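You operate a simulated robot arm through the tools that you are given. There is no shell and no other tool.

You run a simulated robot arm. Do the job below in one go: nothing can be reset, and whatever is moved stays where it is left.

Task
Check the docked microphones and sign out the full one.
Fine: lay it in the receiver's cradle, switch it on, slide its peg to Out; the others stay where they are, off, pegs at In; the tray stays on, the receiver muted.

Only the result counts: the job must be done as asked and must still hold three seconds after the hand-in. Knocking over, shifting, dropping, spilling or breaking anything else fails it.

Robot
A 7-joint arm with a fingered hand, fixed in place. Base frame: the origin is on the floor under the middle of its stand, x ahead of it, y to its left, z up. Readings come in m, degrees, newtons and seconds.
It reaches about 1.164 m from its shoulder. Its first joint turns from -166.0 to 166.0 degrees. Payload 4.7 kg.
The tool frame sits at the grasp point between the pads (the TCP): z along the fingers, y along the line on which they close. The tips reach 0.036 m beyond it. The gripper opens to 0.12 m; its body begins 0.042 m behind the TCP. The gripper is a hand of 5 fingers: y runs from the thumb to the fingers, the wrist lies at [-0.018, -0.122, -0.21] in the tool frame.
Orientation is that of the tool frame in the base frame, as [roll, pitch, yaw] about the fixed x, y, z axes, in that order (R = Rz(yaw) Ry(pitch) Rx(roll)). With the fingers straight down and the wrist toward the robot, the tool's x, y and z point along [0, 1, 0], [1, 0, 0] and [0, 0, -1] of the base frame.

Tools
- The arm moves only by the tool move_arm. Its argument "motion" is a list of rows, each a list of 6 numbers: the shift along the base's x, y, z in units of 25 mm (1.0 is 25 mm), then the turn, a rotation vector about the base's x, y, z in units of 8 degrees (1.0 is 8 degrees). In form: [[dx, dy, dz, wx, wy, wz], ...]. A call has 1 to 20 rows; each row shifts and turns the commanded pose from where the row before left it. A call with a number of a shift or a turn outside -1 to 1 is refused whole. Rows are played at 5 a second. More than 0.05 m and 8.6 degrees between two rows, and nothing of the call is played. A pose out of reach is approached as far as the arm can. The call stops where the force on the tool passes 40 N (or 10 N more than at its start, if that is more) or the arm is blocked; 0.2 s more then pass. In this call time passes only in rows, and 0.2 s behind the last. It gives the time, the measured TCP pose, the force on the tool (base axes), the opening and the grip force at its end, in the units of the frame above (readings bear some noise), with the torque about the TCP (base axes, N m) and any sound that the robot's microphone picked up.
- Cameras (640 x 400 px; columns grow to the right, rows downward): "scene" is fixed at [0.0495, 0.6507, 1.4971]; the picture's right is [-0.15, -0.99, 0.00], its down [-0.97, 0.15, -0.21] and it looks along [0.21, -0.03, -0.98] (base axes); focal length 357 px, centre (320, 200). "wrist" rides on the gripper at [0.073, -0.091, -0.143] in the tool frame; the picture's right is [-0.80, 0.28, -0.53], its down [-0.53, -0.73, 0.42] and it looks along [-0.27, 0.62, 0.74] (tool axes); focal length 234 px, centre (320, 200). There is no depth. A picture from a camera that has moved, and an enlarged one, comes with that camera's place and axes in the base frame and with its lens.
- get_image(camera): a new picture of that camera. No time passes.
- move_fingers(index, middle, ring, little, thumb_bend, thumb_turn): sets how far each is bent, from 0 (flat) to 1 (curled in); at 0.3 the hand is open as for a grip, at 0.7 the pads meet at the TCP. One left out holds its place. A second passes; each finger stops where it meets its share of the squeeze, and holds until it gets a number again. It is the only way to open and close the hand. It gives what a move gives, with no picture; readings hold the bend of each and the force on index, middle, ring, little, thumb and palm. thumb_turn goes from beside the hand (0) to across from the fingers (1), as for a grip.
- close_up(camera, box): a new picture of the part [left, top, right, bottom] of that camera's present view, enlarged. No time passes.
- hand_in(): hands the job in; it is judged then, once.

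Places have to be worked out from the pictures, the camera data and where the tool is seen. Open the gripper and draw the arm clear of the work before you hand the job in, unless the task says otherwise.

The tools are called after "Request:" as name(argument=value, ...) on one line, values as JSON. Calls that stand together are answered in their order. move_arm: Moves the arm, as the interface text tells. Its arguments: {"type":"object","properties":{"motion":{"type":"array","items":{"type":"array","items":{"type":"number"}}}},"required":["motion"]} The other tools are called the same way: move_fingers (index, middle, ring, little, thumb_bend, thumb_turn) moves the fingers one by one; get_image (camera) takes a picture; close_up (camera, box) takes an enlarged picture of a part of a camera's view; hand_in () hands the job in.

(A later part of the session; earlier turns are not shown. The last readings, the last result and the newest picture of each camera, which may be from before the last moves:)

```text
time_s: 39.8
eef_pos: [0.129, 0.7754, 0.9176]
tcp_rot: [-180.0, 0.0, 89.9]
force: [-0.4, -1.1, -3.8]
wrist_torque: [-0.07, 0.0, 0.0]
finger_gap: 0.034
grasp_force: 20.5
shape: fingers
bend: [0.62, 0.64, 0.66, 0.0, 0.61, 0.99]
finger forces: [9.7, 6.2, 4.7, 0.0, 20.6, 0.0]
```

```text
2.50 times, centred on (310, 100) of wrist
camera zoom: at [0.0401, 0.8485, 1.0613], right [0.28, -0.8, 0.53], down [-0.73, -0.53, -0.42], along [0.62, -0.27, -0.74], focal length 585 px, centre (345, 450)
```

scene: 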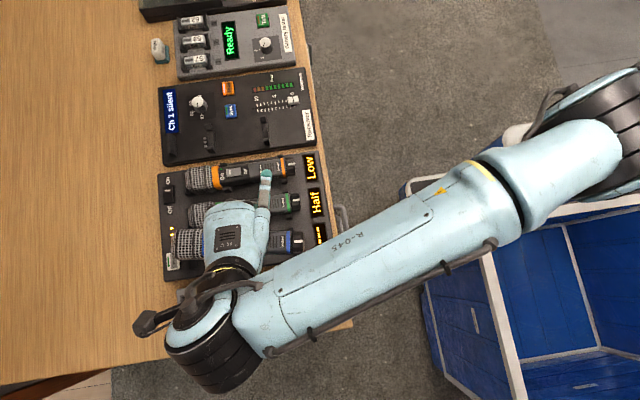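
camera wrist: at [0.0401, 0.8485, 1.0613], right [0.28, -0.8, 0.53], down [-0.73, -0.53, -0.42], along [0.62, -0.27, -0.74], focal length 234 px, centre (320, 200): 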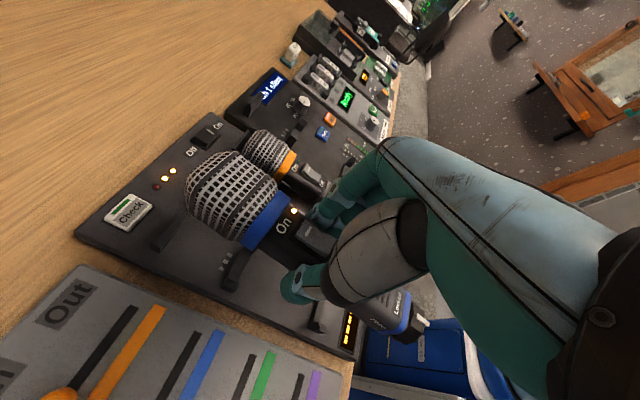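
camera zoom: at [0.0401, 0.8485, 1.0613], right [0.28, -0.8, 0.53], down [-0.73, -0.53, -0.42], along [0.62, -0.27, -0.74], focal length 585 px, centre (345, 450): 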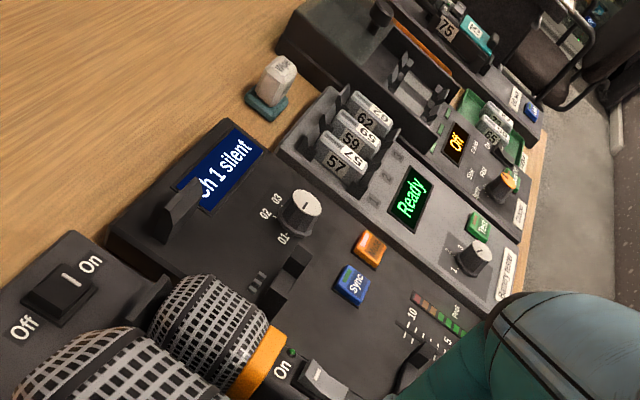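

The mic hangs level in the hand. I'll enlarge the receiver cradle from both cameras to fix its position and height.

Request:
close_up(camera="wrist", box=[230, 80, 330, 150])

Request:
close_up(camera="wrist", box=[300, 110, 390, 180])

Request:
close_up(camera="scene", box=[150, 100, 290, 170])

```text
5.71 times, centred on (280, 115) of wrist
camera zoom: at [0.0401, 0.8485, 1.0613], right [0.28, -0.8, 0.53], down [-0.73, -0.53, -0.42], along [0.62, -0.27, -0.74], focal length 1338 px, centre (549, 686)
```

zoom: 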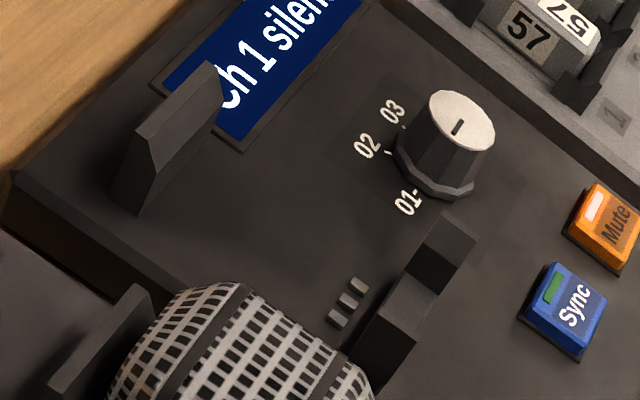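

```text
5.71 times, centred on (345, 145) of wrist
camera zoom: at [0.0401, 0.8485, 1.0613], right [0.28, -0.8, 0.53], down [-0.73, -0.53, -0.42], along [0.62, -0.27, -0.74], focal length 1338 px, centre (177, 514)
```

zoom: 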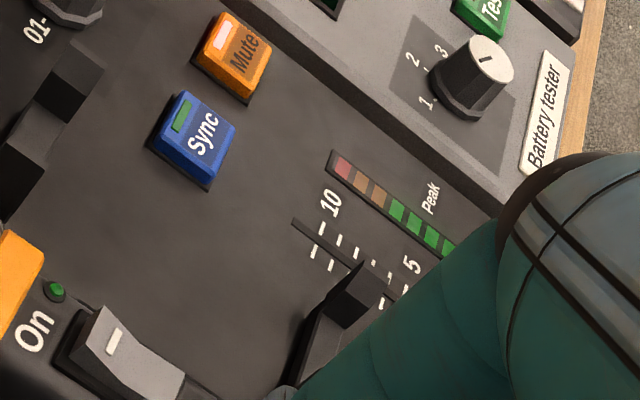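

```text
4.57 times, centred on (220, 135) of scene
camera zoom: at [0.0495, 0.6507, 1.4971], right [-0.15, -0.99, 0.0], down [-0.97, 0.15, -0.21], along [0.21, -0.03, -0.98], focal length 1632 px, centre (777, 497)
```

zoom: 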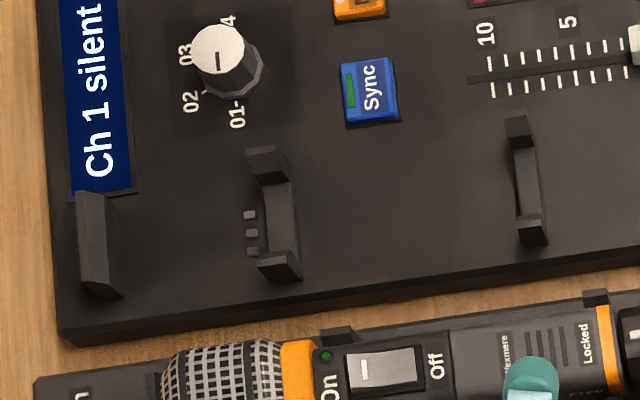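

I triangulate the receiver's front cradle posts at x≈0.391 and 0.342, y≈0.837, tops z≈0.7955, rear pair at y≈0.721. Now the same for the blue mic's own tray cradle, to get the exact offset.

Request:
close_up(camera="wrist", box=[140, 210, 260, 300])

Request:
close_up(camera="wrist", box=[280, 270, 440, 380])

```text
4.44 times, centred on (200, 255) of wrist
camera zoom: at [0.0401, 0.8485, 1.0613], right [0.28, -0.8, 0.53], down [-0.73, -0.53, -0.42], along [0.62, -0.27, -0.74], focal length 1041 px, centre (853, -44)
```

zoom: 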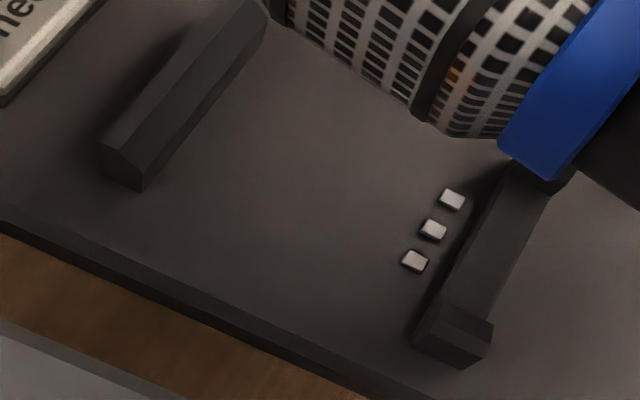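

```text
3.64 times, centred on (360, 325) of wrist
camera zoom: at [0.0401, 0.8485, 1.0613], right [0.28, -0.8, 0.53], down [-0.73, -0.53, -0.42], along [0.62, -0.27, -0.74], focal length 852 px, centre (174, -254)
```

zoom: 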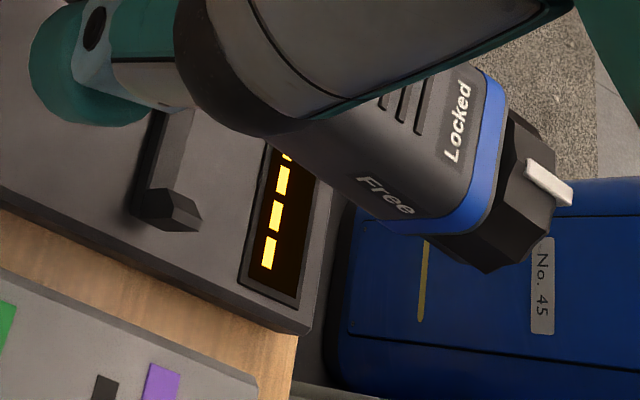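

The tray post sits at about x=0.102, y=0.810, so the shift to the receiver is about +0.2395 m in x and +0.0275 m in y, at nearly equal height. I'll carry the mic over at this height.

Request:
move_arm(motion=[[0.5, 0.1, 0.1, 0, 0, 0], [0.9, 0.1, 0, 0, 0, 0], [0.98, 0.1, 0, 0, 0, 0], [0.98, 0.1, 0, 0, 0, 0], [0.98, 0.1, 0, 0, 0, 0], [0.98, 0.1, 0, 0, 0, 0], [0.98, 0.1, 0, 0, 0, 0], [0.98, 0.1, 0, 0, 0, 0], [0.98, 0.1, 0, 0, 0, 0], [0.82, 0.1, 0, 0, 0, 0], [0.5, 0.1, 0, 0, 0, 0]])

Request:
get_image(camera="wrist")

Request:
get_image(camera="scene")

```text
time_s: 42.2
eef_pos: [0.3698, 0.8065, 0.9198]
tcp_rot: [180.0, 0.0, 89.9]
force: [0.1, 0.0, -3.4]
wrist_torque: [-0.08, -0.07, 0.04]
finger_gap: 0.0341
grasp_force: 21.0
shape: fingers
bend: [0.62, 0.64, 0.66, 0.0, 0.61, 0.99]
finger forces: [9.7, 6.2, 4.7, 0.0, 20.8, 0.1]
```

```text
taken
camera wrist: at [0.2808, 0.8792, 1.0629], right [0.28, -0.8, 0.53], down [-0.73, -0.53, -0.42], along [0.62, -0.27, -0.74], focal length 234 px, centre (320, 200)
```

wrist: 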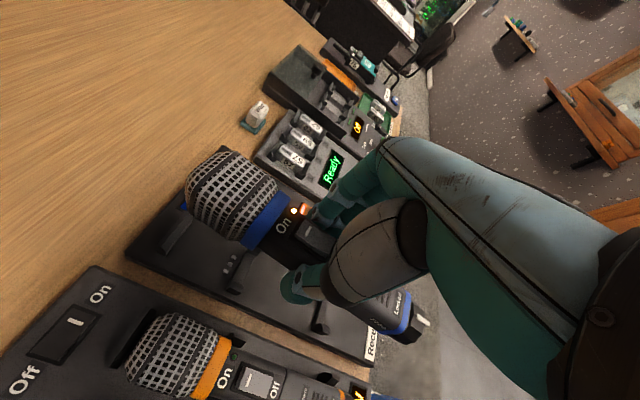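

```text
taken
```

scene: 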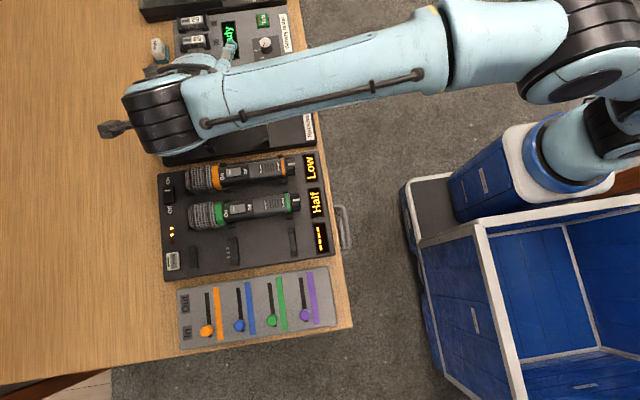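

The mic is now above the receiver. The wrist camera should see the receiver's cradle exactly where it saw the tray's cradle before, so I'll compare the same boxes.

Request:
close_up(camera="wrist", box=[140, 210, 260, 300])

Request:
close_up(camera="wrist", box=[280, 270, 440, 380])

Request:
close_up(camera="scene", box=[150, 200, 350, 290])

```text
4.44 times, centred on (200, 255) of wrist
camera zoom: at [0.2808, 0.8792, 1.0629], right [0.28, -0.8, 0.53], down [-0.73, -0.53, -0.42], along [0.62, -0.27, -0.74], focal length 1041 px, centre (853, -44)
```

zoom: 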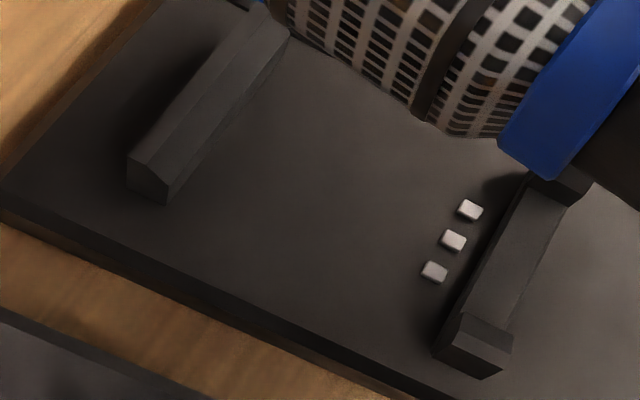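

```text
3.64 times, centred on (360, 325) of wrist
camera zoom: at [0.2808, 0.8792, 1.0629], right [0.28, -0.8, 0.53], down [-0.73, -0.53, -0.42], along [0.62, -0.27, -0.74], focal length 852 px, centre (174, -254)
```

zoom: 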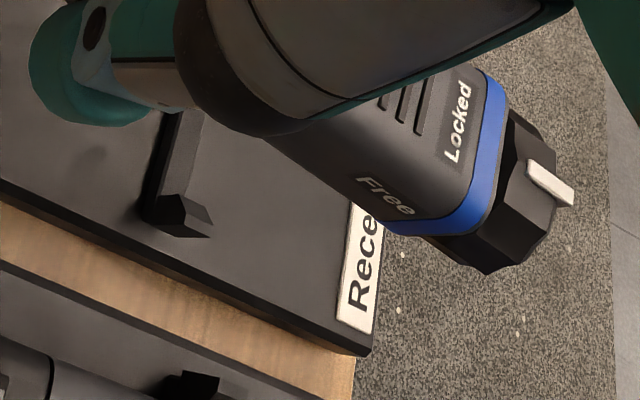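

```text
3.20 times, centred on (250, 245) of scene
camera zoom: at [0.0495, 0.6507, 1.4971], right [-0.15, -0.99, 0.0], down [-0.97, 0.15, -0.21], along [0.21, -0.03, -0.98], focal length 1142 px, centre (544, 56)
```

zoom: 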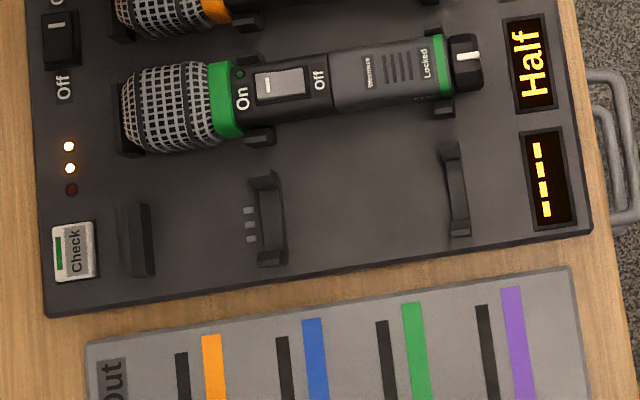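

Compared with the tray view, the receiver's contacts appear shifted by (+18, +10) px, which works out to the hand being about 5–6 mm too far in +y. I'll correct by -5 mm in y, match the height, and compare again.

Request:
move_arm(motion=[[0, -0.1, -0.1, 0, 0, 0], [0, -0.1, 0, 0, 0, 0]])

Request:
close_up(camera="wrist", box=[140, 210, 260, 300])

Request:
close_up(camera="wrist", box=[280, 270, 440, 380])

```text
time_s: 42.8
eef_pos: [0.37, 0.8004, 0.918]
tcp_rot: [180.0, 0.1, 90.0]
force: [0.0, -0.6, -3.4]
wrist_torque: [-0.05, 0.03, 0.03]
finger_gap: 0.0341
grasp_force: 20.6
shape: fingers
bend: [0.62, 0.64, 0.66, 0.0, 0.61, 0.99]
finger forces: [9.8, 6.1, 4.8, 0.0, 20.8, 0.0]
```

```text
4.44 times, centred on (200, 255) of wrist
camera zoom: at [0.2802, 0.8737, 1.0611], right [0.28, -0.8, 0.53], down [-0.73, -0.53, -0.42], along [0.62, -0.27, -0.74], focal length 1041 px, centre (853, -44)
```

zoom: 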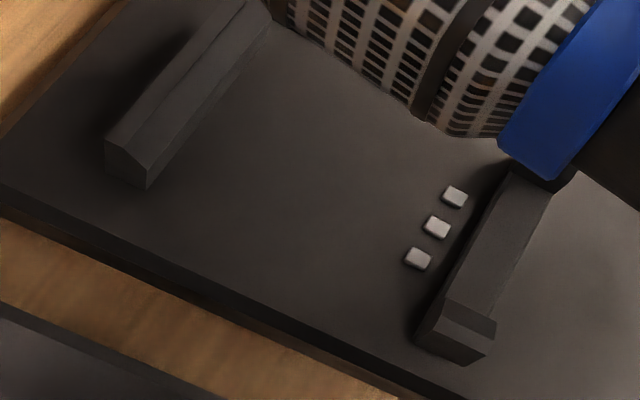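

```text
3.64 times, centred on (360, 325) of wrist
camera zoom: at [0.2802, 0.8737, 1.0611], right [0.28, -0.8, 0.53], down [-0.73, -0.53, -0.42], along [0.62, -0.27, -0.74], focal length 852 px, centre (174, -254)
```

zoom: 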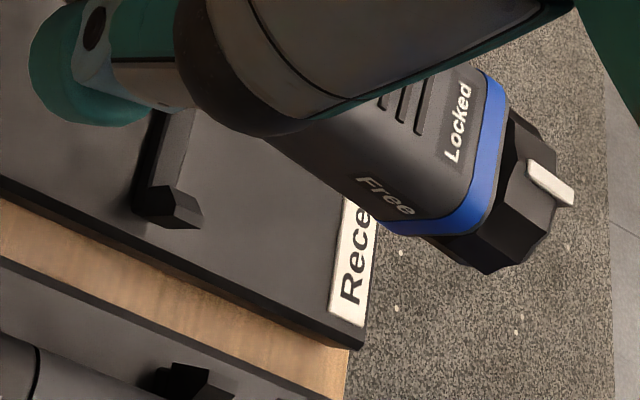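

The views now match to within about 1 mm. I'll lower the mic toward the cradle, adding 1 mm in +x, and slow down near the seat.

Request:
move_arm(motion=[[0.04, 0, -0.6, 0, 0, 0], [0, 0, -0.9, 0, 0, 0], [0, 0, -0.8, 0, 0, 0], [0, 0, -0.6, 0, 0, 0], [0, 0, -0.3, 0, 0, 0]])

Request:
get_image(camera="wrist")

Request:
close_up(camera="wrist", box=[220, 150, 400, 320])

Request:
close_up(camera="scene", box=[150, 60, 330, 170])

```text
time_s: 44.0
eef_pos: [0.3721, 0.8023, 0.8389]
tcp_rot: [179.9, -0.2, 90.0]
force: [2.5, 2.3, 5.6]
wrist_torque: [0.21, -0.03, 0.1]
finger_gap: 0.0341
grasp_force: 22.1
shape: fingers
bend: [0.61, 0.64, 0.66, 0.0, 0.61, 0.99]
finger forces: [10.7, 7.1, 5.2, 0.1, 21.1, 0.1]
```

```text
taken
camera wrist: at [0.2823, 0.875, 0.9827], right [0.28, -0.81, 0.52], down [-0.73, -0.53, -0.43], along [0.62, -0.26, -0.74], focal length 234 px, centre (320, 200)
```

wrist: 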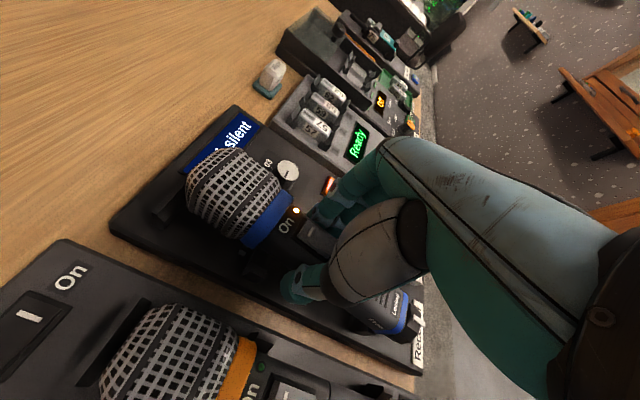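

```text
2.35 times, centred on (310, 235) of wrist
camera zoom: at [0.2823, 0.875, 0.9827], right [0.28, -0.81, 0.52], down [-0.73, -0.53, -0.43], along [0.62, -0.26, -0.74], focal length 551 px, centre (344, 118)
```

zoom: 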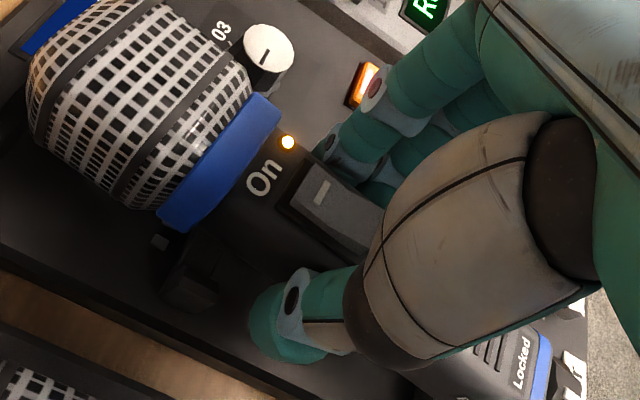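

```text
3.56 times, centred on (240, 115) of scene
camera zoom: at [0.0495, 0.6507, 1.4971], right [-0.15, -0.99, 0.0], down [-0.97, 0.15, -0.21], along [0.21, -0.03, -0.98], focal length 1269 px, centre (604, 502)
```

zoom: 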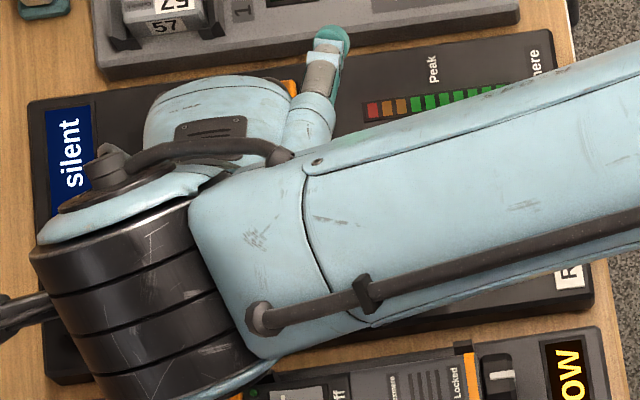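

The mic touched at z≈0.839, about 18 mm above its seat, so it isn't entering the saddles. Comparing switch mark and tail pointer, the mic has yawed roughly 3–4° in the grip (head toward +x), so I'll raise 10 mm, counter-rotate the hand and shift slightly -x, then look closely.

Request:
move_arm(motion=[[0, 0, 0.4, 0, 0, 0], [-0.12, 0, 0, 0, 0, 0.42]])

Request:
get_image(camera="wrist")

Request:
close_up(camera="wrist", box=[220, 150, 400, 320])

Request:
close_up(camera="wrist", box=[220, 230, 320, 300])

Request:
close_up(camera="wrist", box=[330, 270, 430, 350])

```text
time_s: 44.6
eef_pos: [0.3663, 0.8012, 0.8471]
tcp_rot: [-180.0, 0.1, 93.4]
force: [0.9, -0.4, -4.2]
wrist_torque: [-0.05, -0.05, 0.01]
finger_gap: 0.0342
grasp_force: 21.3
shape: fingers
bend: [0.61, 0.64, 0.66, 0.0, 0.61, 0.99]
finger forces: [10.0, 6.2, 4.7, 0.0, 21.0, 0.0]
```

```text
taken
camera wrist: at [0.2732, 0.8698, 0.9913], right [0.33, -0.79, 0.53], down [-0.7, -0.57, -0.42], along [0.63, -0.23, -0.74], focal length 234 px, centre (320, 200)
```

wrist: 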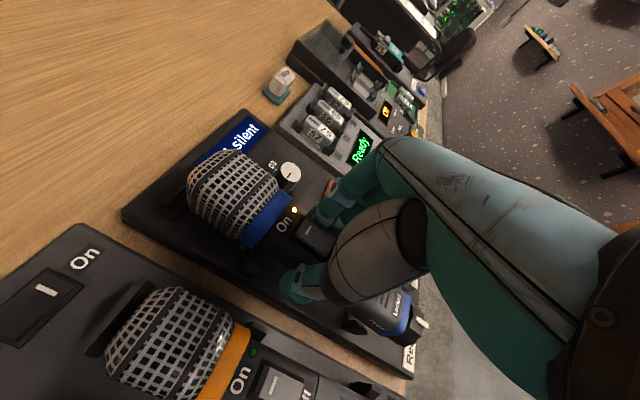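

```text
2.35 times, centred on (310, 235) of wrist
camera zoom: at [0.2732, 0.8698, 0.9913], right [0.33, -0.79, 0.53], down [-0.7, -0.57, -0.42], along [0.63, -0.23, -0.74], focal length 551 px, centre (344, 118)
```

zoom: 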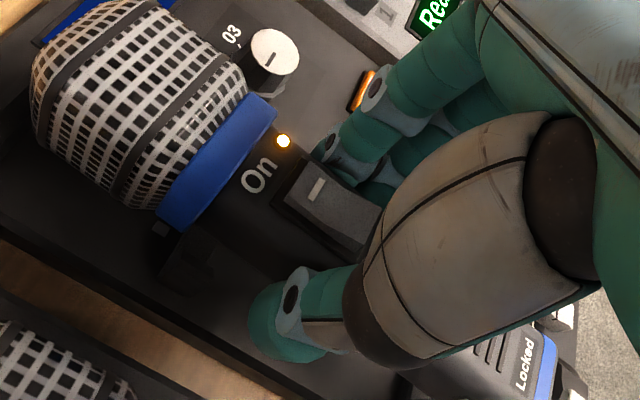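

```text
5.71 times, centred on (270, 265) of wrist
camera zoom: at [0.2732, 0.8698, 0.9913], right [0.33, -0.79, 0.53], down [-0.7, -0.57, -0.42], along [0.63, -0.23, -0.74], focal length 1338 px, centre (606, -171)
```

zoom: 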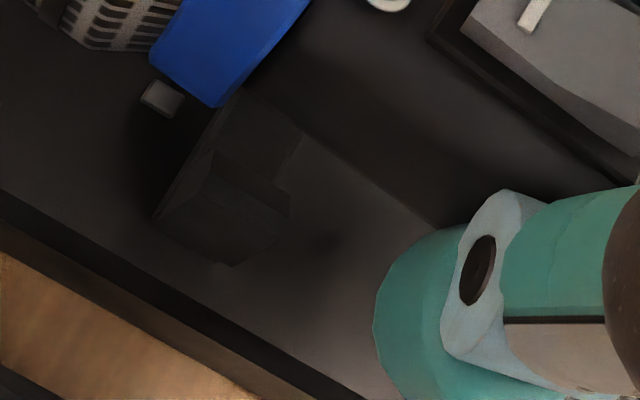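

```text
5.00 times, centred on (380, 310) of wrist
camera zoom: at [0.2732, 0.8698, 0.9913], right [0.33, -0.79, 0.53], down [-0.7, -0.57, -0.42], along [0.63, -0.23, -0.74], focal length 1171 px, centre (20, -350)
```

zoom: 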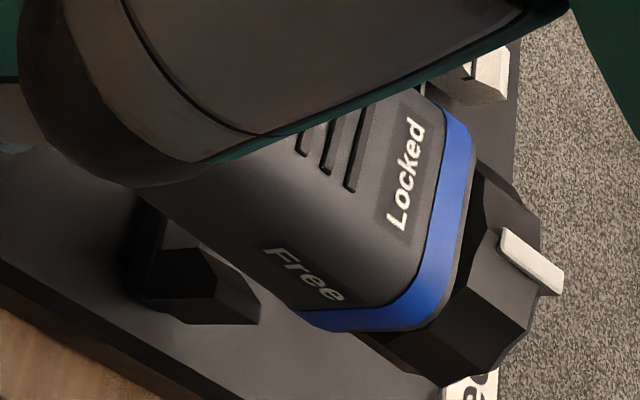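

The tail pointer has moved about 14 px in the hand's view since the lift, meaning the mic yawed about 6–7° in the grip, and my 3.4° counter-turn leaves roughly 3.5°. I'll rotate the rest and trim x/y slightly, then re-check.

Request:
move_arm(motion=[[0.04, -0.08, 0.1, 0, 0, 0.42]])

Request:
close_up(camera="wrist", box=[220, 150, 400, 320])

Request:
close_up(camera="wrist", box=[200, 210, 320, 300])

Request:
close_up(camera="wrist", box=[330, 270, 430, 350])

```text
time_s: 45.0
eef_pos: [0.3681, 0.7983, 0.8486]
tcp_rot: [-180.0, 0.1, 96.8]
force: [0.8, 0.4, -4.5]
wrist_torque: [-0.05, 0.01, 0.04]
finger_gap: 0.0341
grasp_force: 21.9
shape: fingers
bend: [0.61, 0.64, 0.66, 0.0, 0.61, 0.99]
finger forces: [10.2, 6.3, 4.7, 0.0, 21.0, 0.1]
```

```text
2.35 times, centred on (310, 235) of wrist
camera zoom: at [0.2714, 0.8613, 0.9928], right [0.37, -0.76, 0.53], down [-0.67, -0.61, -0.42], along [0.65, -0.19, -0.74], focal length 551 px, centre (344, 118)
```

zoom: 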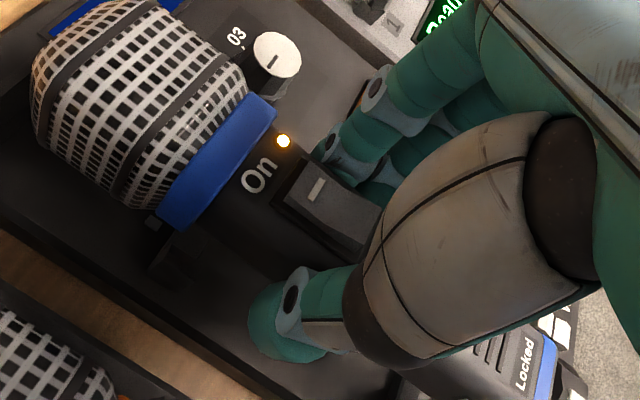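

```text
4.44 times, centred on (260, 255) of wrist
camera zoom: at [0.2714, 0.8613, 0.9928], right [0.37, -0.76, 0.53], down [-0.67, -0.61, -0.42], along [0.65, -0.19, -0.74], focal length 1041 px, centre (587, -44)
```

zoom: 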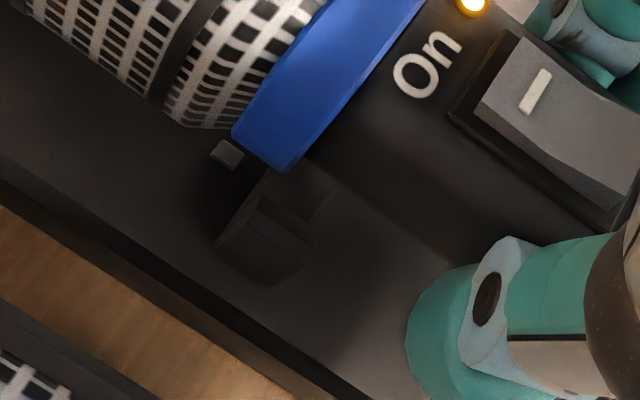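

```text
5.00 times, centred on (380, 310) of wrist
camera zoom: at [0.2714, 0.8613, 0.9928], right [0.37, -0.76, 0.53], down [-0.67, -0.61, -0.42], along [0.65, -0.19, -0.74], focal length 1171 px, centre (20, -350)
```

zoom: 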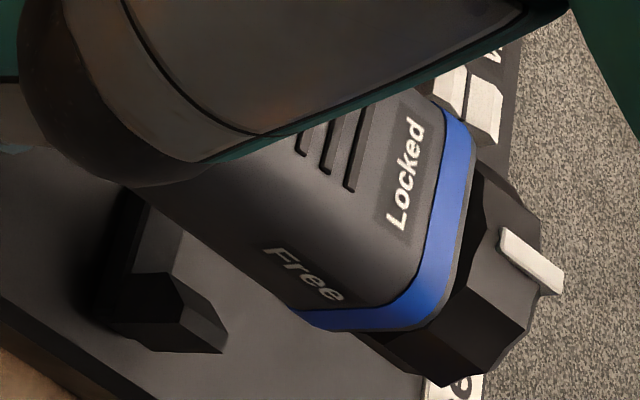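

The body's silhouette slope now matches the y-direction, so the mic is parallel to the cradle, and my estimates put it about 1 mm too far +x. I'll correct that and lower slowly while watching the forces.

Request:
move_arm(motion=[[-0.05, 0, -0.15, 0, 0, 0], [0, 0, -0.2, 0, 0, 0], [0, 0, -0.15, 0, 0, 0]])

```text
time_s: 45.8
eef_pos: [0.367, 0.798, 0.8378]
tcp_rot: [179.9, -0.1, 96.7]
force: [-3.1, 0.0, -1.0]
wrist_torque: [0.05, -0.02, 0.12]
finger_gap: 0.0343
grasp_force: 21.3
shape: fingers
bend: [0.61, 0.64, 0.66, 0.0, 0.61, 0.99]
finger forces: [9.3, 6.1, 4.7, 0.1, 22.4, 0.0]
```

A light push of -x (about 4 N) near the front saddle says the mic is slightly too far +x. I'll shift 1.5 mm toward -x and continue down.

Request:
move_arm(motion=[[-0.06, 0, 0, 0, 0, 0.04], [0, 0, -0.1, 0, 0, 0]])

```text
time_s: 46.4
eef_pos: [0.3663, 0.8005, 0.8372]
tcp_rot: [-179.9, -0.2, 97.0]
force: [2.0, 0.4, 4.3]
wrist_torque: [-0.03, 0.06, -0.02]
finger_gap: 0.0342
grasp_force: 21.6
shape: fingers
bend: [0.61, 0.64, 0.67, 0.0, 0.61, 0.99]
finger forces: [11.1, 6.5, 4.8, 0.0, 21.0, 0.0]
```

Fx flipped sign but Fz rose to about 8 N above weight at z≈0.837, so something is still holding it up. I'll look closely before pushing further.

Request:
close_up(camera="wrist", box=[220, 150, 400, 320])

Request:
close_up(camera="wrist", box=[200, 210, 320, 300])

Request:
close_up(camera="wrist", box=[330, 270, 430, 350])

Request:
close_up(camera="wrist", box=[140, 130, 300, 250])

Request:
get_image(camera="scene")

```text
2.35 times, centred on (310, 235) of wrist
camera zoom: at [0.2677, 0.8604, 0.9794], right [0.37, -0.76, 0.52], down [-0.66, -0.62, -0.43], along [0.65, -0.19, -0.74], focal length 551 px, centre (344, 118)
```

zoom: 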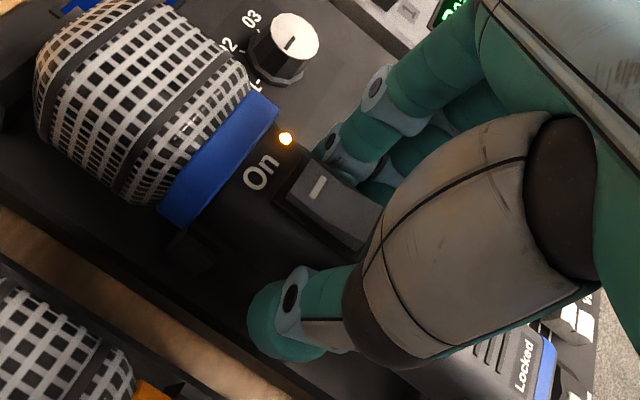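

```text
4.44 times, centred on (260, 255) of wrist
camera zoom: at [0.2677, 0.8604, 0.9794], right [0.37, -0.76, 0.52], down [-0.66, -0.62, -0.43], along [0.65, -0.19, -0.74], focal length 1041 px, centre (587, -44)
```

zoom: 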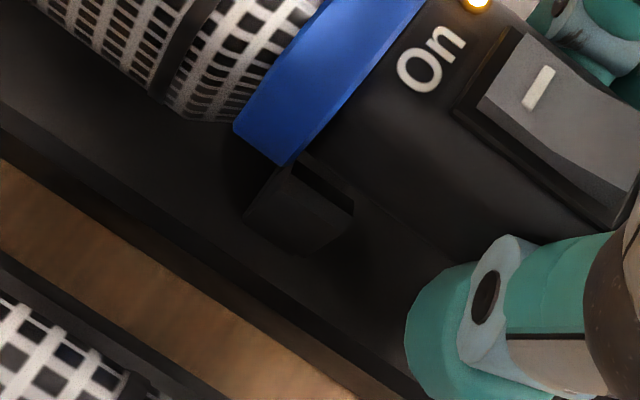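

```text
5.00 times, centred on (380, 310) of wrist
camera zoom: at [0.2677, 0.8604, 0.9794], right [0.37, -0.76, 0.52], down [-0.66, -0.62, -0.43], along [0.65, -0.19, -0.74], focal length 1171 px, centre (20, -350)
```

zoom: 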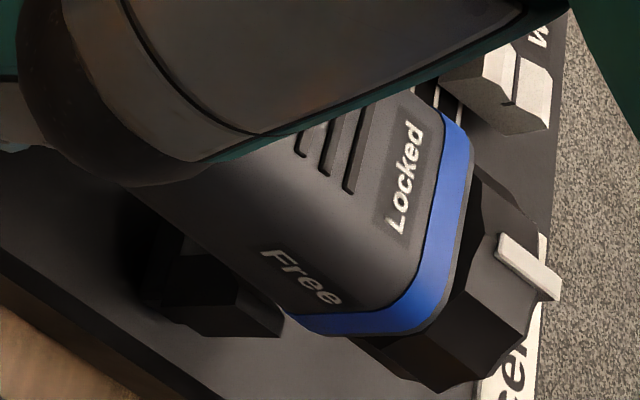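

```text
3.33 times, centred on (220, 190) of wrist
camera zoom: at [0.2677, 0.8604, 0.9794], right [0.37, -0.76, 0.52], down [-0.66, -0.62, -0.43], along [0.65, -0.19, -0.74], focal length 781 px, centre (653, 233)
```

zoom: 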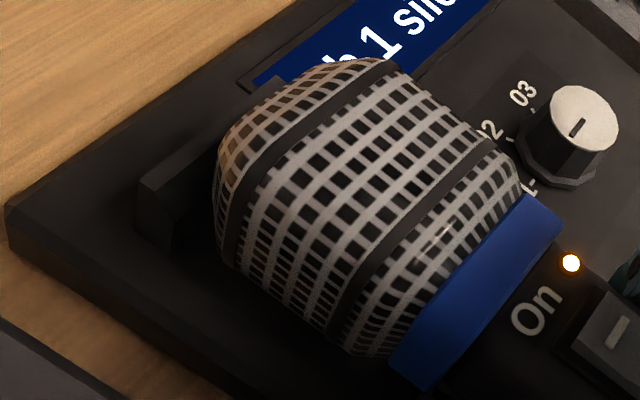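

```text
taken
```

scene: 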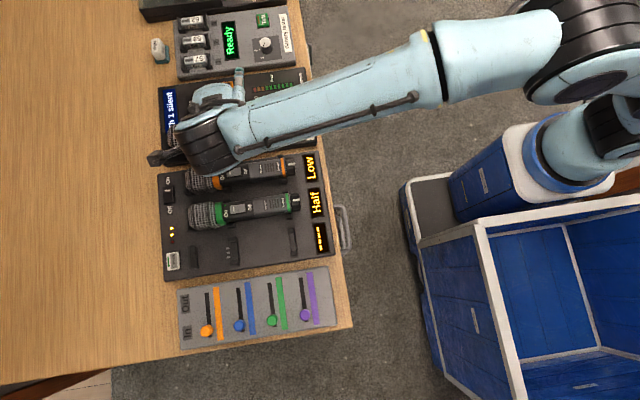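

The resultant sits near the hand's centre with Fx near zero, so the mic looks wedged between the saddle posts — probably slightly rolled or twisted by the grip. I'll ease the downward load a bit, then loosen the fingers slightly so the mic can settle into the posts while still caged.

Request:
move_arm(motion=[[0.02, 0, 0.06, 0, 0, 0]])

Request:
move_fingers(index=0.6, middle=0.63, ring=0.65, thumb_bend=0.6)

Request:
close_up(camera="wrist", box=[220, 150, 400, 320])

Request:
close_up(camera="wrist", box=[330, 270, 430, 350])

```text
time_s: 46.8
eef_pos: [0.3655, 0.7981, 0.8354]
tcp_rot: [180.0, 0.0, 97.0]
force: [-0.8, 0.3, 2.3]
wrist_torque: [0.0, 0.12, -0.03]
finger_gap: 0.0338
grasp_force: 21.0
shape: fingers
bend: [0.61, 0.64, 0.67, 0.0, 0.61, 0.99]
finger forces: [10.3, 6.1, 4.5, 0.1, 21.6, 0.0]
```

```text
time_s: 47.8
eef_pos: [0.3647, 0.7976, 0.837]
tcp_rot: [180.0, 0.1, 96.9]
force: [-1.8, 1.8, -2.0]
wrist_torque: [0.07, 0.05, -0.03]
finger_gap: 0.038
grasp_force: 2.4
shape: fingers
bend: [0.6, 0.62, 0.64, 0.0, 0.58, 1.0]
finger forces: [0.3, 0.8, 0.9, 0.1, 3.3, 0.0]
```

```text
2.35 times, centred on (310, 235) of wrist
camera zoom: at [0.2681, 0.8608, 0.979], right [0.38, -0.76, 0.53], down [-0.66, -0.62, -0.42], along [0.65, -0.19, -0.74], focal length 551 px, centre (344, 118)
```

zoom: 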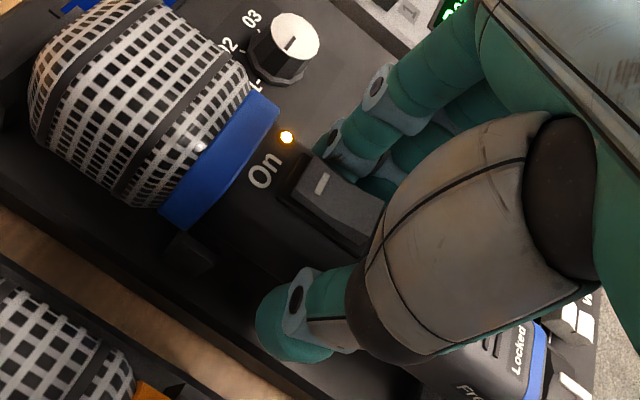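

```text
5.00 times, centred on (380, 310) of wrist
camera zoom: at [0.2681, 0.8608, 0.979], right [0.38, -0.76, 0.53], down [-0.66, -0.62, -0.42], along [0.65, -0.19, -0.74], focal length 1171 px, centre (20, -350)
```

zoom: 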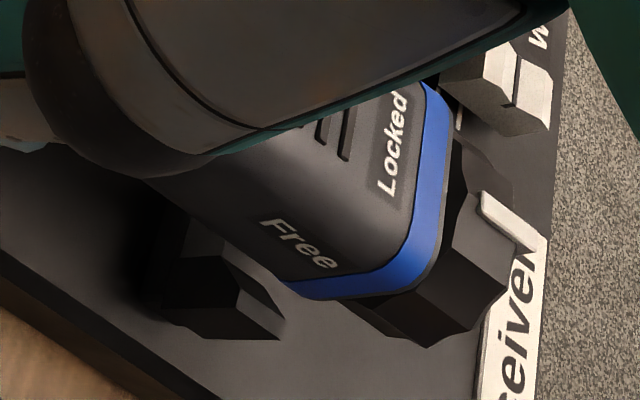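

The tail swung parallel as the grip eased, and the mic is now only lightly held. I'll loosen a little more so it can drop into the saddles under its own weight, still caged by the fingers.

Request:
move_fingers(index=0.585, middle=0.605, ring=0.625, thumb_bend=0.57)

Request:
close_up(camera="wrist", box=[220, 150, 400, 320])

Request:
close_up(camera="wrist", box=[330, 270, 430, 350])

Request:
close_up(camera="wrist", box=[140, 130, 300, 250])

```text
time_s: 48.8
eef_pos: [0.3651, 0.7989, 0.8349]
tcp_rot: [180.0, 0.0, 97.0]
force: [0.6, -0.2, -0.3]
wrist_torque: [0.02, -0.04, 0.01]
finger_gap: 0.0424
grasp_force: 1.1
shape: fingers
bend: [0.58, 0.6, 0.62, 0.0, 0.56, 1.0]
finger forces: [0.3, 0.4, 0.2, 0.0, 0.1, 0.1]
```

```text
2.35 times, centred on (310, 235) of wrist
camera zoom: at [0.2684, 0.8606, 0.9792], right [0.38, -0.76, 0.53], down [-0.66, -0.62, -0.42], along [0.65, -0.19, -0.74], focal length 551 px, centre (344, 118)
```

zoom: 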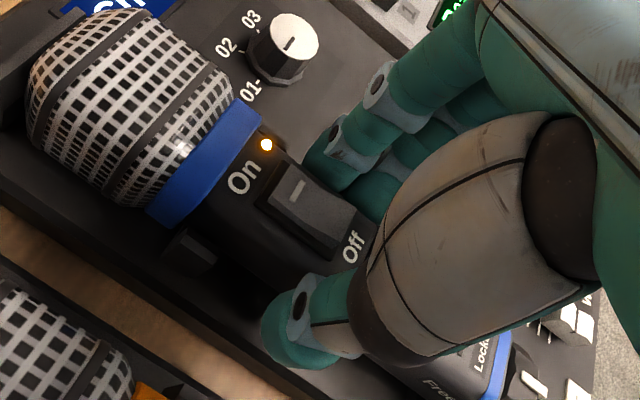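

```text
5.00 times, centred on (380, 310) of wrist
camera zoom: at [0.2684, 0.8606, 0.9792], right [0.38, -0.76, 0.53], down [-0.66, -0.62, -0.42], along [0.65, -0.19, -0.74], focal length 1171 px, centre (20, -350)
```

zoom: 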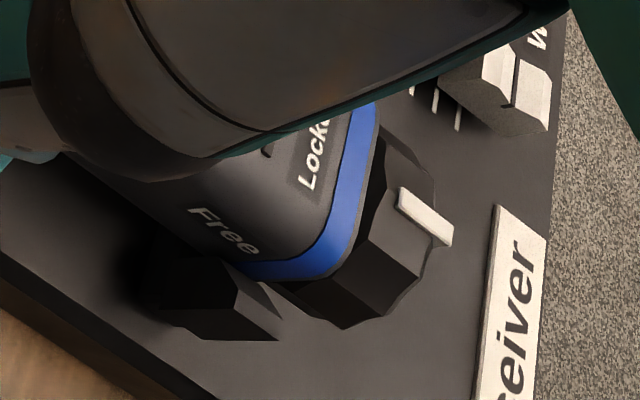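

```text
3.33 times, centred on (220, 190) of wrist
camera zoom: at [0.2684, 0.8606, 0.9792], right [0.38, -0.76, 0.53], down [-0.66, -0.62, -0.42], along [0.65, -0.19, -0.74], focal length 781 px, centre (653, 233)
```

zoom: 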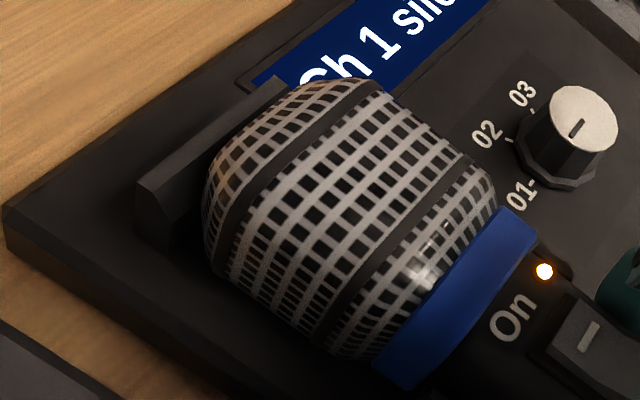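

The mic dropped about 17 mm into the saddles and is now seated between the posts; the hand carries no load. I'll open the thumb and fingers a bit and lift straight up.

Request:
move_fingers(index=0.53, middle=0.55, ring=0.57, thumb_bend=0.42)

Request:
move_arm(motion=[[0, 0, 0.2, 0, 0, 0], [0, 0, 0.4, 0, 0, 0], [0, 0, 0.6, 0, 0, 0], [0, 0, 0.8, 0, 0, 0], [0, 0, 1, 0, 0, 0], [0, 0, 1, 0, 0, 0]])

Request:
get_image(camera="wrist")

Request:
get_image(camera="scene")

```text
time_s: 49.8
eef_pos: [0.3644, 0.7984, 0.8349]
tcp_rot: [-180.0, 0.0, 96.9]
force: [0.4, 0.1, -0.9]
wrist_torque: [0.02, -0.02, 0.01]
finger_gap: 0.07
grasp_force: 0.0
shape: fingers
bend: [0.53, 0.55, 0.56, 0.0, 0.42, 0.99]
finger forces: [0.0, 0.0, 0.0, 0.1, 0.0, 0.0]
```

```text
time_s: 51.2
eef_pos: [0.3648, 0.7973, 0.9361]
tcp_rot: [180.0, 0.1, 97.1]
force: [0.1, 0.2, -0.7]
wrist_torque: [0.0, -0.02, -0.01]
finger_gap: 0.0697
grasp_force: 0.0
shape: fingers
bend: [0.53, 0.55, 0.56, 0.0, 0.42, 0.99]
finger forces: [0.0, 0.1, 0.0, 0.0, 0.0, 0.0]
```

```text
taken
camera wrist: at [0.2678, 0.8596, 1.079], right [0.38, -0.76, 0.53], down [-0.66, -0.62, -0.42], along [0.65, -0.19, -0.74], focal length 234 px, centre (320, 200)
```

wrist: 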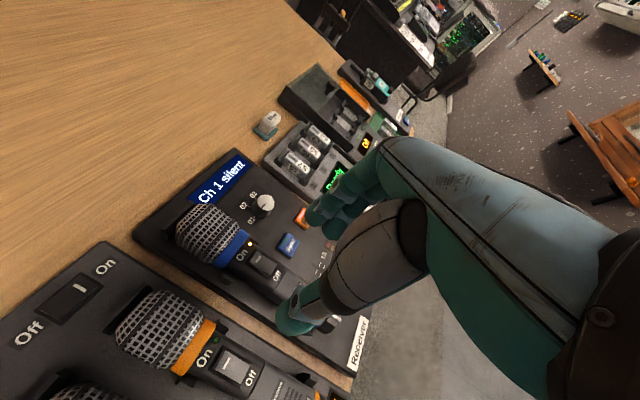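

```text
taken
```

scene: 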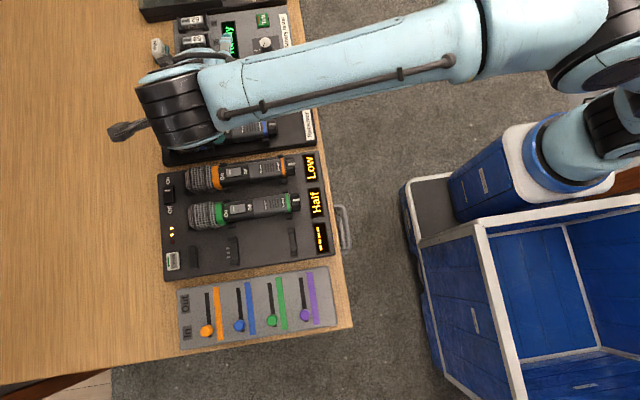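

The mic appears seated in the receiver's cradle with its LED lit. I'll zoom in to verify its seating and switch.

Request:
close_up(camera="wrist", box=[130, 130, 350, 300])

Request:
close_up(camera="wrist", box=[200, 220, 300, 290])

Request:
close_up(camera="wrist", box=[250, 240, 370, 380])

```text
2.35 times, centred on (240, 215) of wrist
camera zoom: at [0.2678, 0.8596, 1.079], right [0.38, -0.76, 0.53], down [-0.66, -0.62, -0.42], along [0.65, -0.19, -0.74], focal length 551 px, centre (508, 165)
```

zoom: 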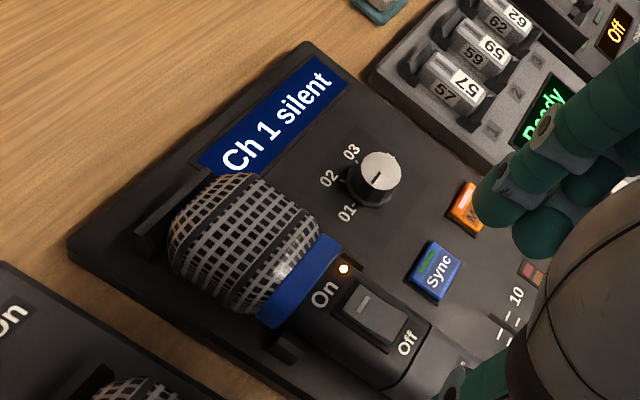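

```text
5.71 times, centred on (250, 255) of wrist
camera zoom: at [0.2678, 0.8596, 1.079], right [0.38, -0.76, 0.53], down [-0.66, -0.62, -0.42], along [0.65, -0.19, -0.74], focal length 1338 px, centre (720, -114)
```

zoom: 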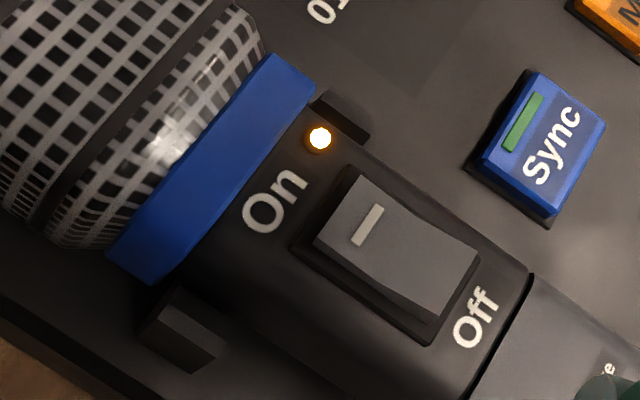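

```text
2.86 times, centred on (310, 310) of wrist
camera zoom: at [0.2678, 0.8596, 1.079], right [0.38, -0.76, 0.53], down [-0.66, -0.62, -0.42], along [0.65, -0.19, -0.74], focal length 669 px, centre (349, -114)
```

zoom: 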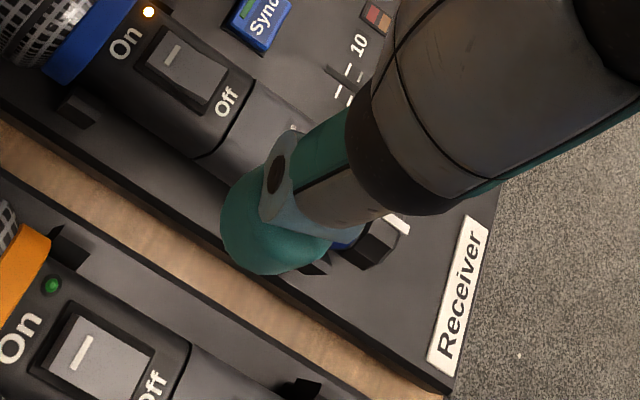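

The mic lies level in the saddles with the rocker pressed to On. Next is the blue peg: I'll curl the fingers, raise, and turn the hand to yaw 180 so the thumb alone can push the peg.

Request:
move_arm(motion=[[0, 0, 1, 0, 0, 0], [-0.5, 0, 1, 0, 0, 0.5], [-0.9, 0, 0.5, 0, 0, 0.8], [-1, 0.2, 0, 0, 0, 0.8], [-1, 0.2, 0, 0, 0, 0.8], [-1, 0.2, 0, 0, 0, 0.8], [-1, 0.2, 0, 0, 0, 0.8], [-1, 0.2, 0, 0, 0, 0.8], [-1, 0.2, 0, 0, 0, 0.8], [-1, 0.2, 0, 0, 0, 0.8], [-1, 0.2, 0, 0, 0, 0.8], [-1, 0.2, 0, 0, 0, 0.8], [-1, 0.2, 0, 0, 0, 0.8], [-1, 0.2, 0, 0, 0, 0.8], [-1, 0.2, 0, 0, 0, 0.25]])

Request:
move_fingers(index=1, middle=1, ring=1, little=1, thumb_bend=0.35, thumb_turn=1)

Request:
get_image(camera="wrist")

Request:
get_image(camera="scene")

```text
time_s: 54.4
eef_pos: [0.0289, 0.8597, 0.9949]
tcp_rot: [180.0, 0.1, 179.7]
force: [1.3, 0.5, -0.5]
wrist_torque: [0.0, -0.02, 0.03]
finger_gap: 0.07
grasp_force: 0.0
shape: fingers
bend: [0.53, 0.55, 0.56, 0.0, 0.42, 0.99]
finger forces: [0.1, 0.0, 0.0, 0.1, 0.1, 0.1]
```

```text
time_s: 55.4
eef_pos: [0.0288, 0.8594, 0.9953]
tcp_rot: [-179.9, 0.0, 179.7]
force: [0.7, 0.7, 0.2]
wrist_torque: [-0.01, -0.05, 0.03]
finger_gap: 0.0769
grasp_force: 0.1
shape: fingers
bend: [1.0, 1.0, 1.0, 0.95, 0.35, 0.98]
finger forces: [0.0, 0.0, 0.0, 0.1, 0.1, 0.1]
```

```text
taken
camera wrist: at [-0.0419, 0.7695, 1.1388], right [0.8, 0.28, 0.53], down [0.53, -0.73, -0.42], along [0.27, 0.62, -0.74], focal length 234 px, centre (320, 200)
```

wrist: 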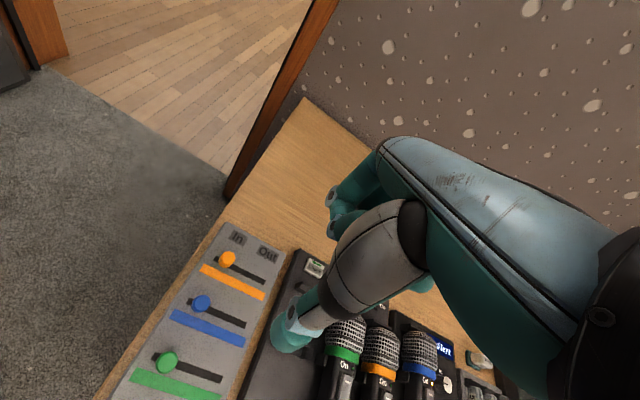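

```text
taken
```

scene: 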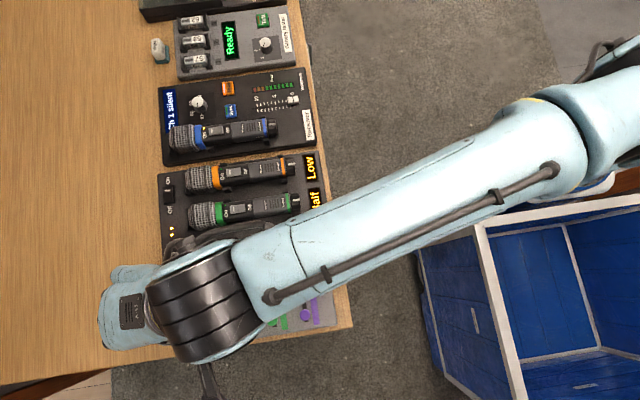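

Now the receiver is in clear view from above, so I'll check the mic there, and zoom on the pegs through the wrist camera.

Request:
close_up(camera="scene", box=[150, 70, 330, 220])

Request:
close_up(camera="wrist", box=[120, 220, 300, 400])

Request:
close_up(camera="wrist", box=[160, 270, 260, 340])

```text
2.67 times, centred on (240, 145) of scene
camera zoom: at [0.0495, 0.6507, 1.4971], right [-0.15, -0.99, 0.0], down [-0.97, 0.15, -0.21], along [0.21, -0.03, -0.98], focal length 952 px, centre (533, 347)
```

zoom: 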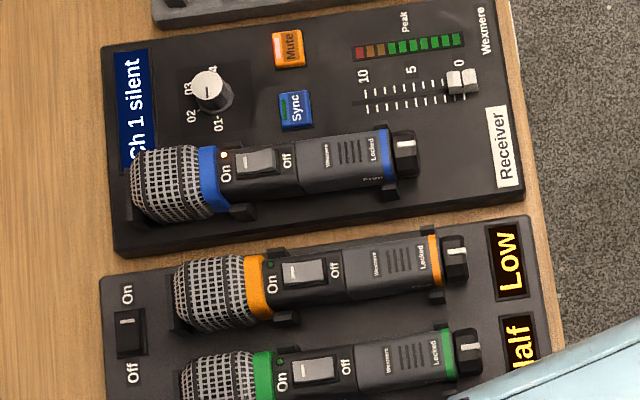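

```text
2.22 times, centred on (210, 310) of wrist
camera zoom: at [-0.0419, 0.7695, 1.1388], right [0.8, 0.28, 0.53], down [0.53, -0.73, -0.42], along [0.27, 0.62, -0.74], focal length 520 px, centre (564, -44)
```

zoom: 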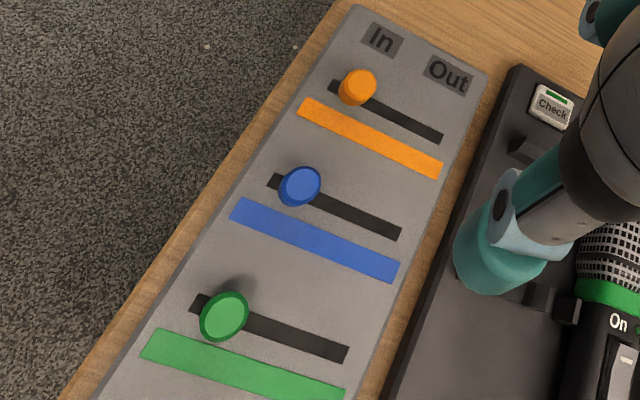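

```text
5.71 times, centred on (210, 305) of wrist
camera zoom: at [-0.0419, 0.7695, 1.1388], right [0.8, 0.28, 0.53], down [0.53, -0.73, -0.42], along [0.27, 0.62, -0.74], focal length 1338 px, centre (949, -400)
```

zoom: 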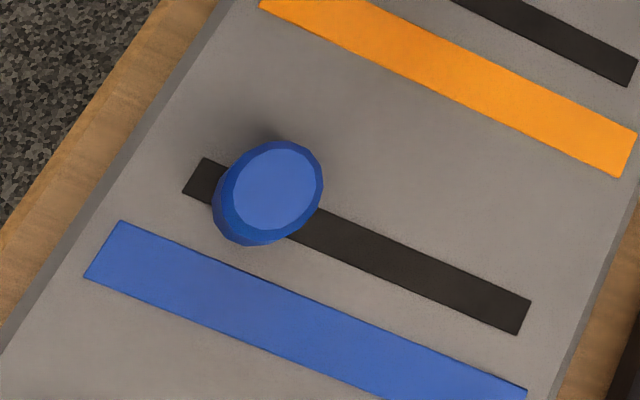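

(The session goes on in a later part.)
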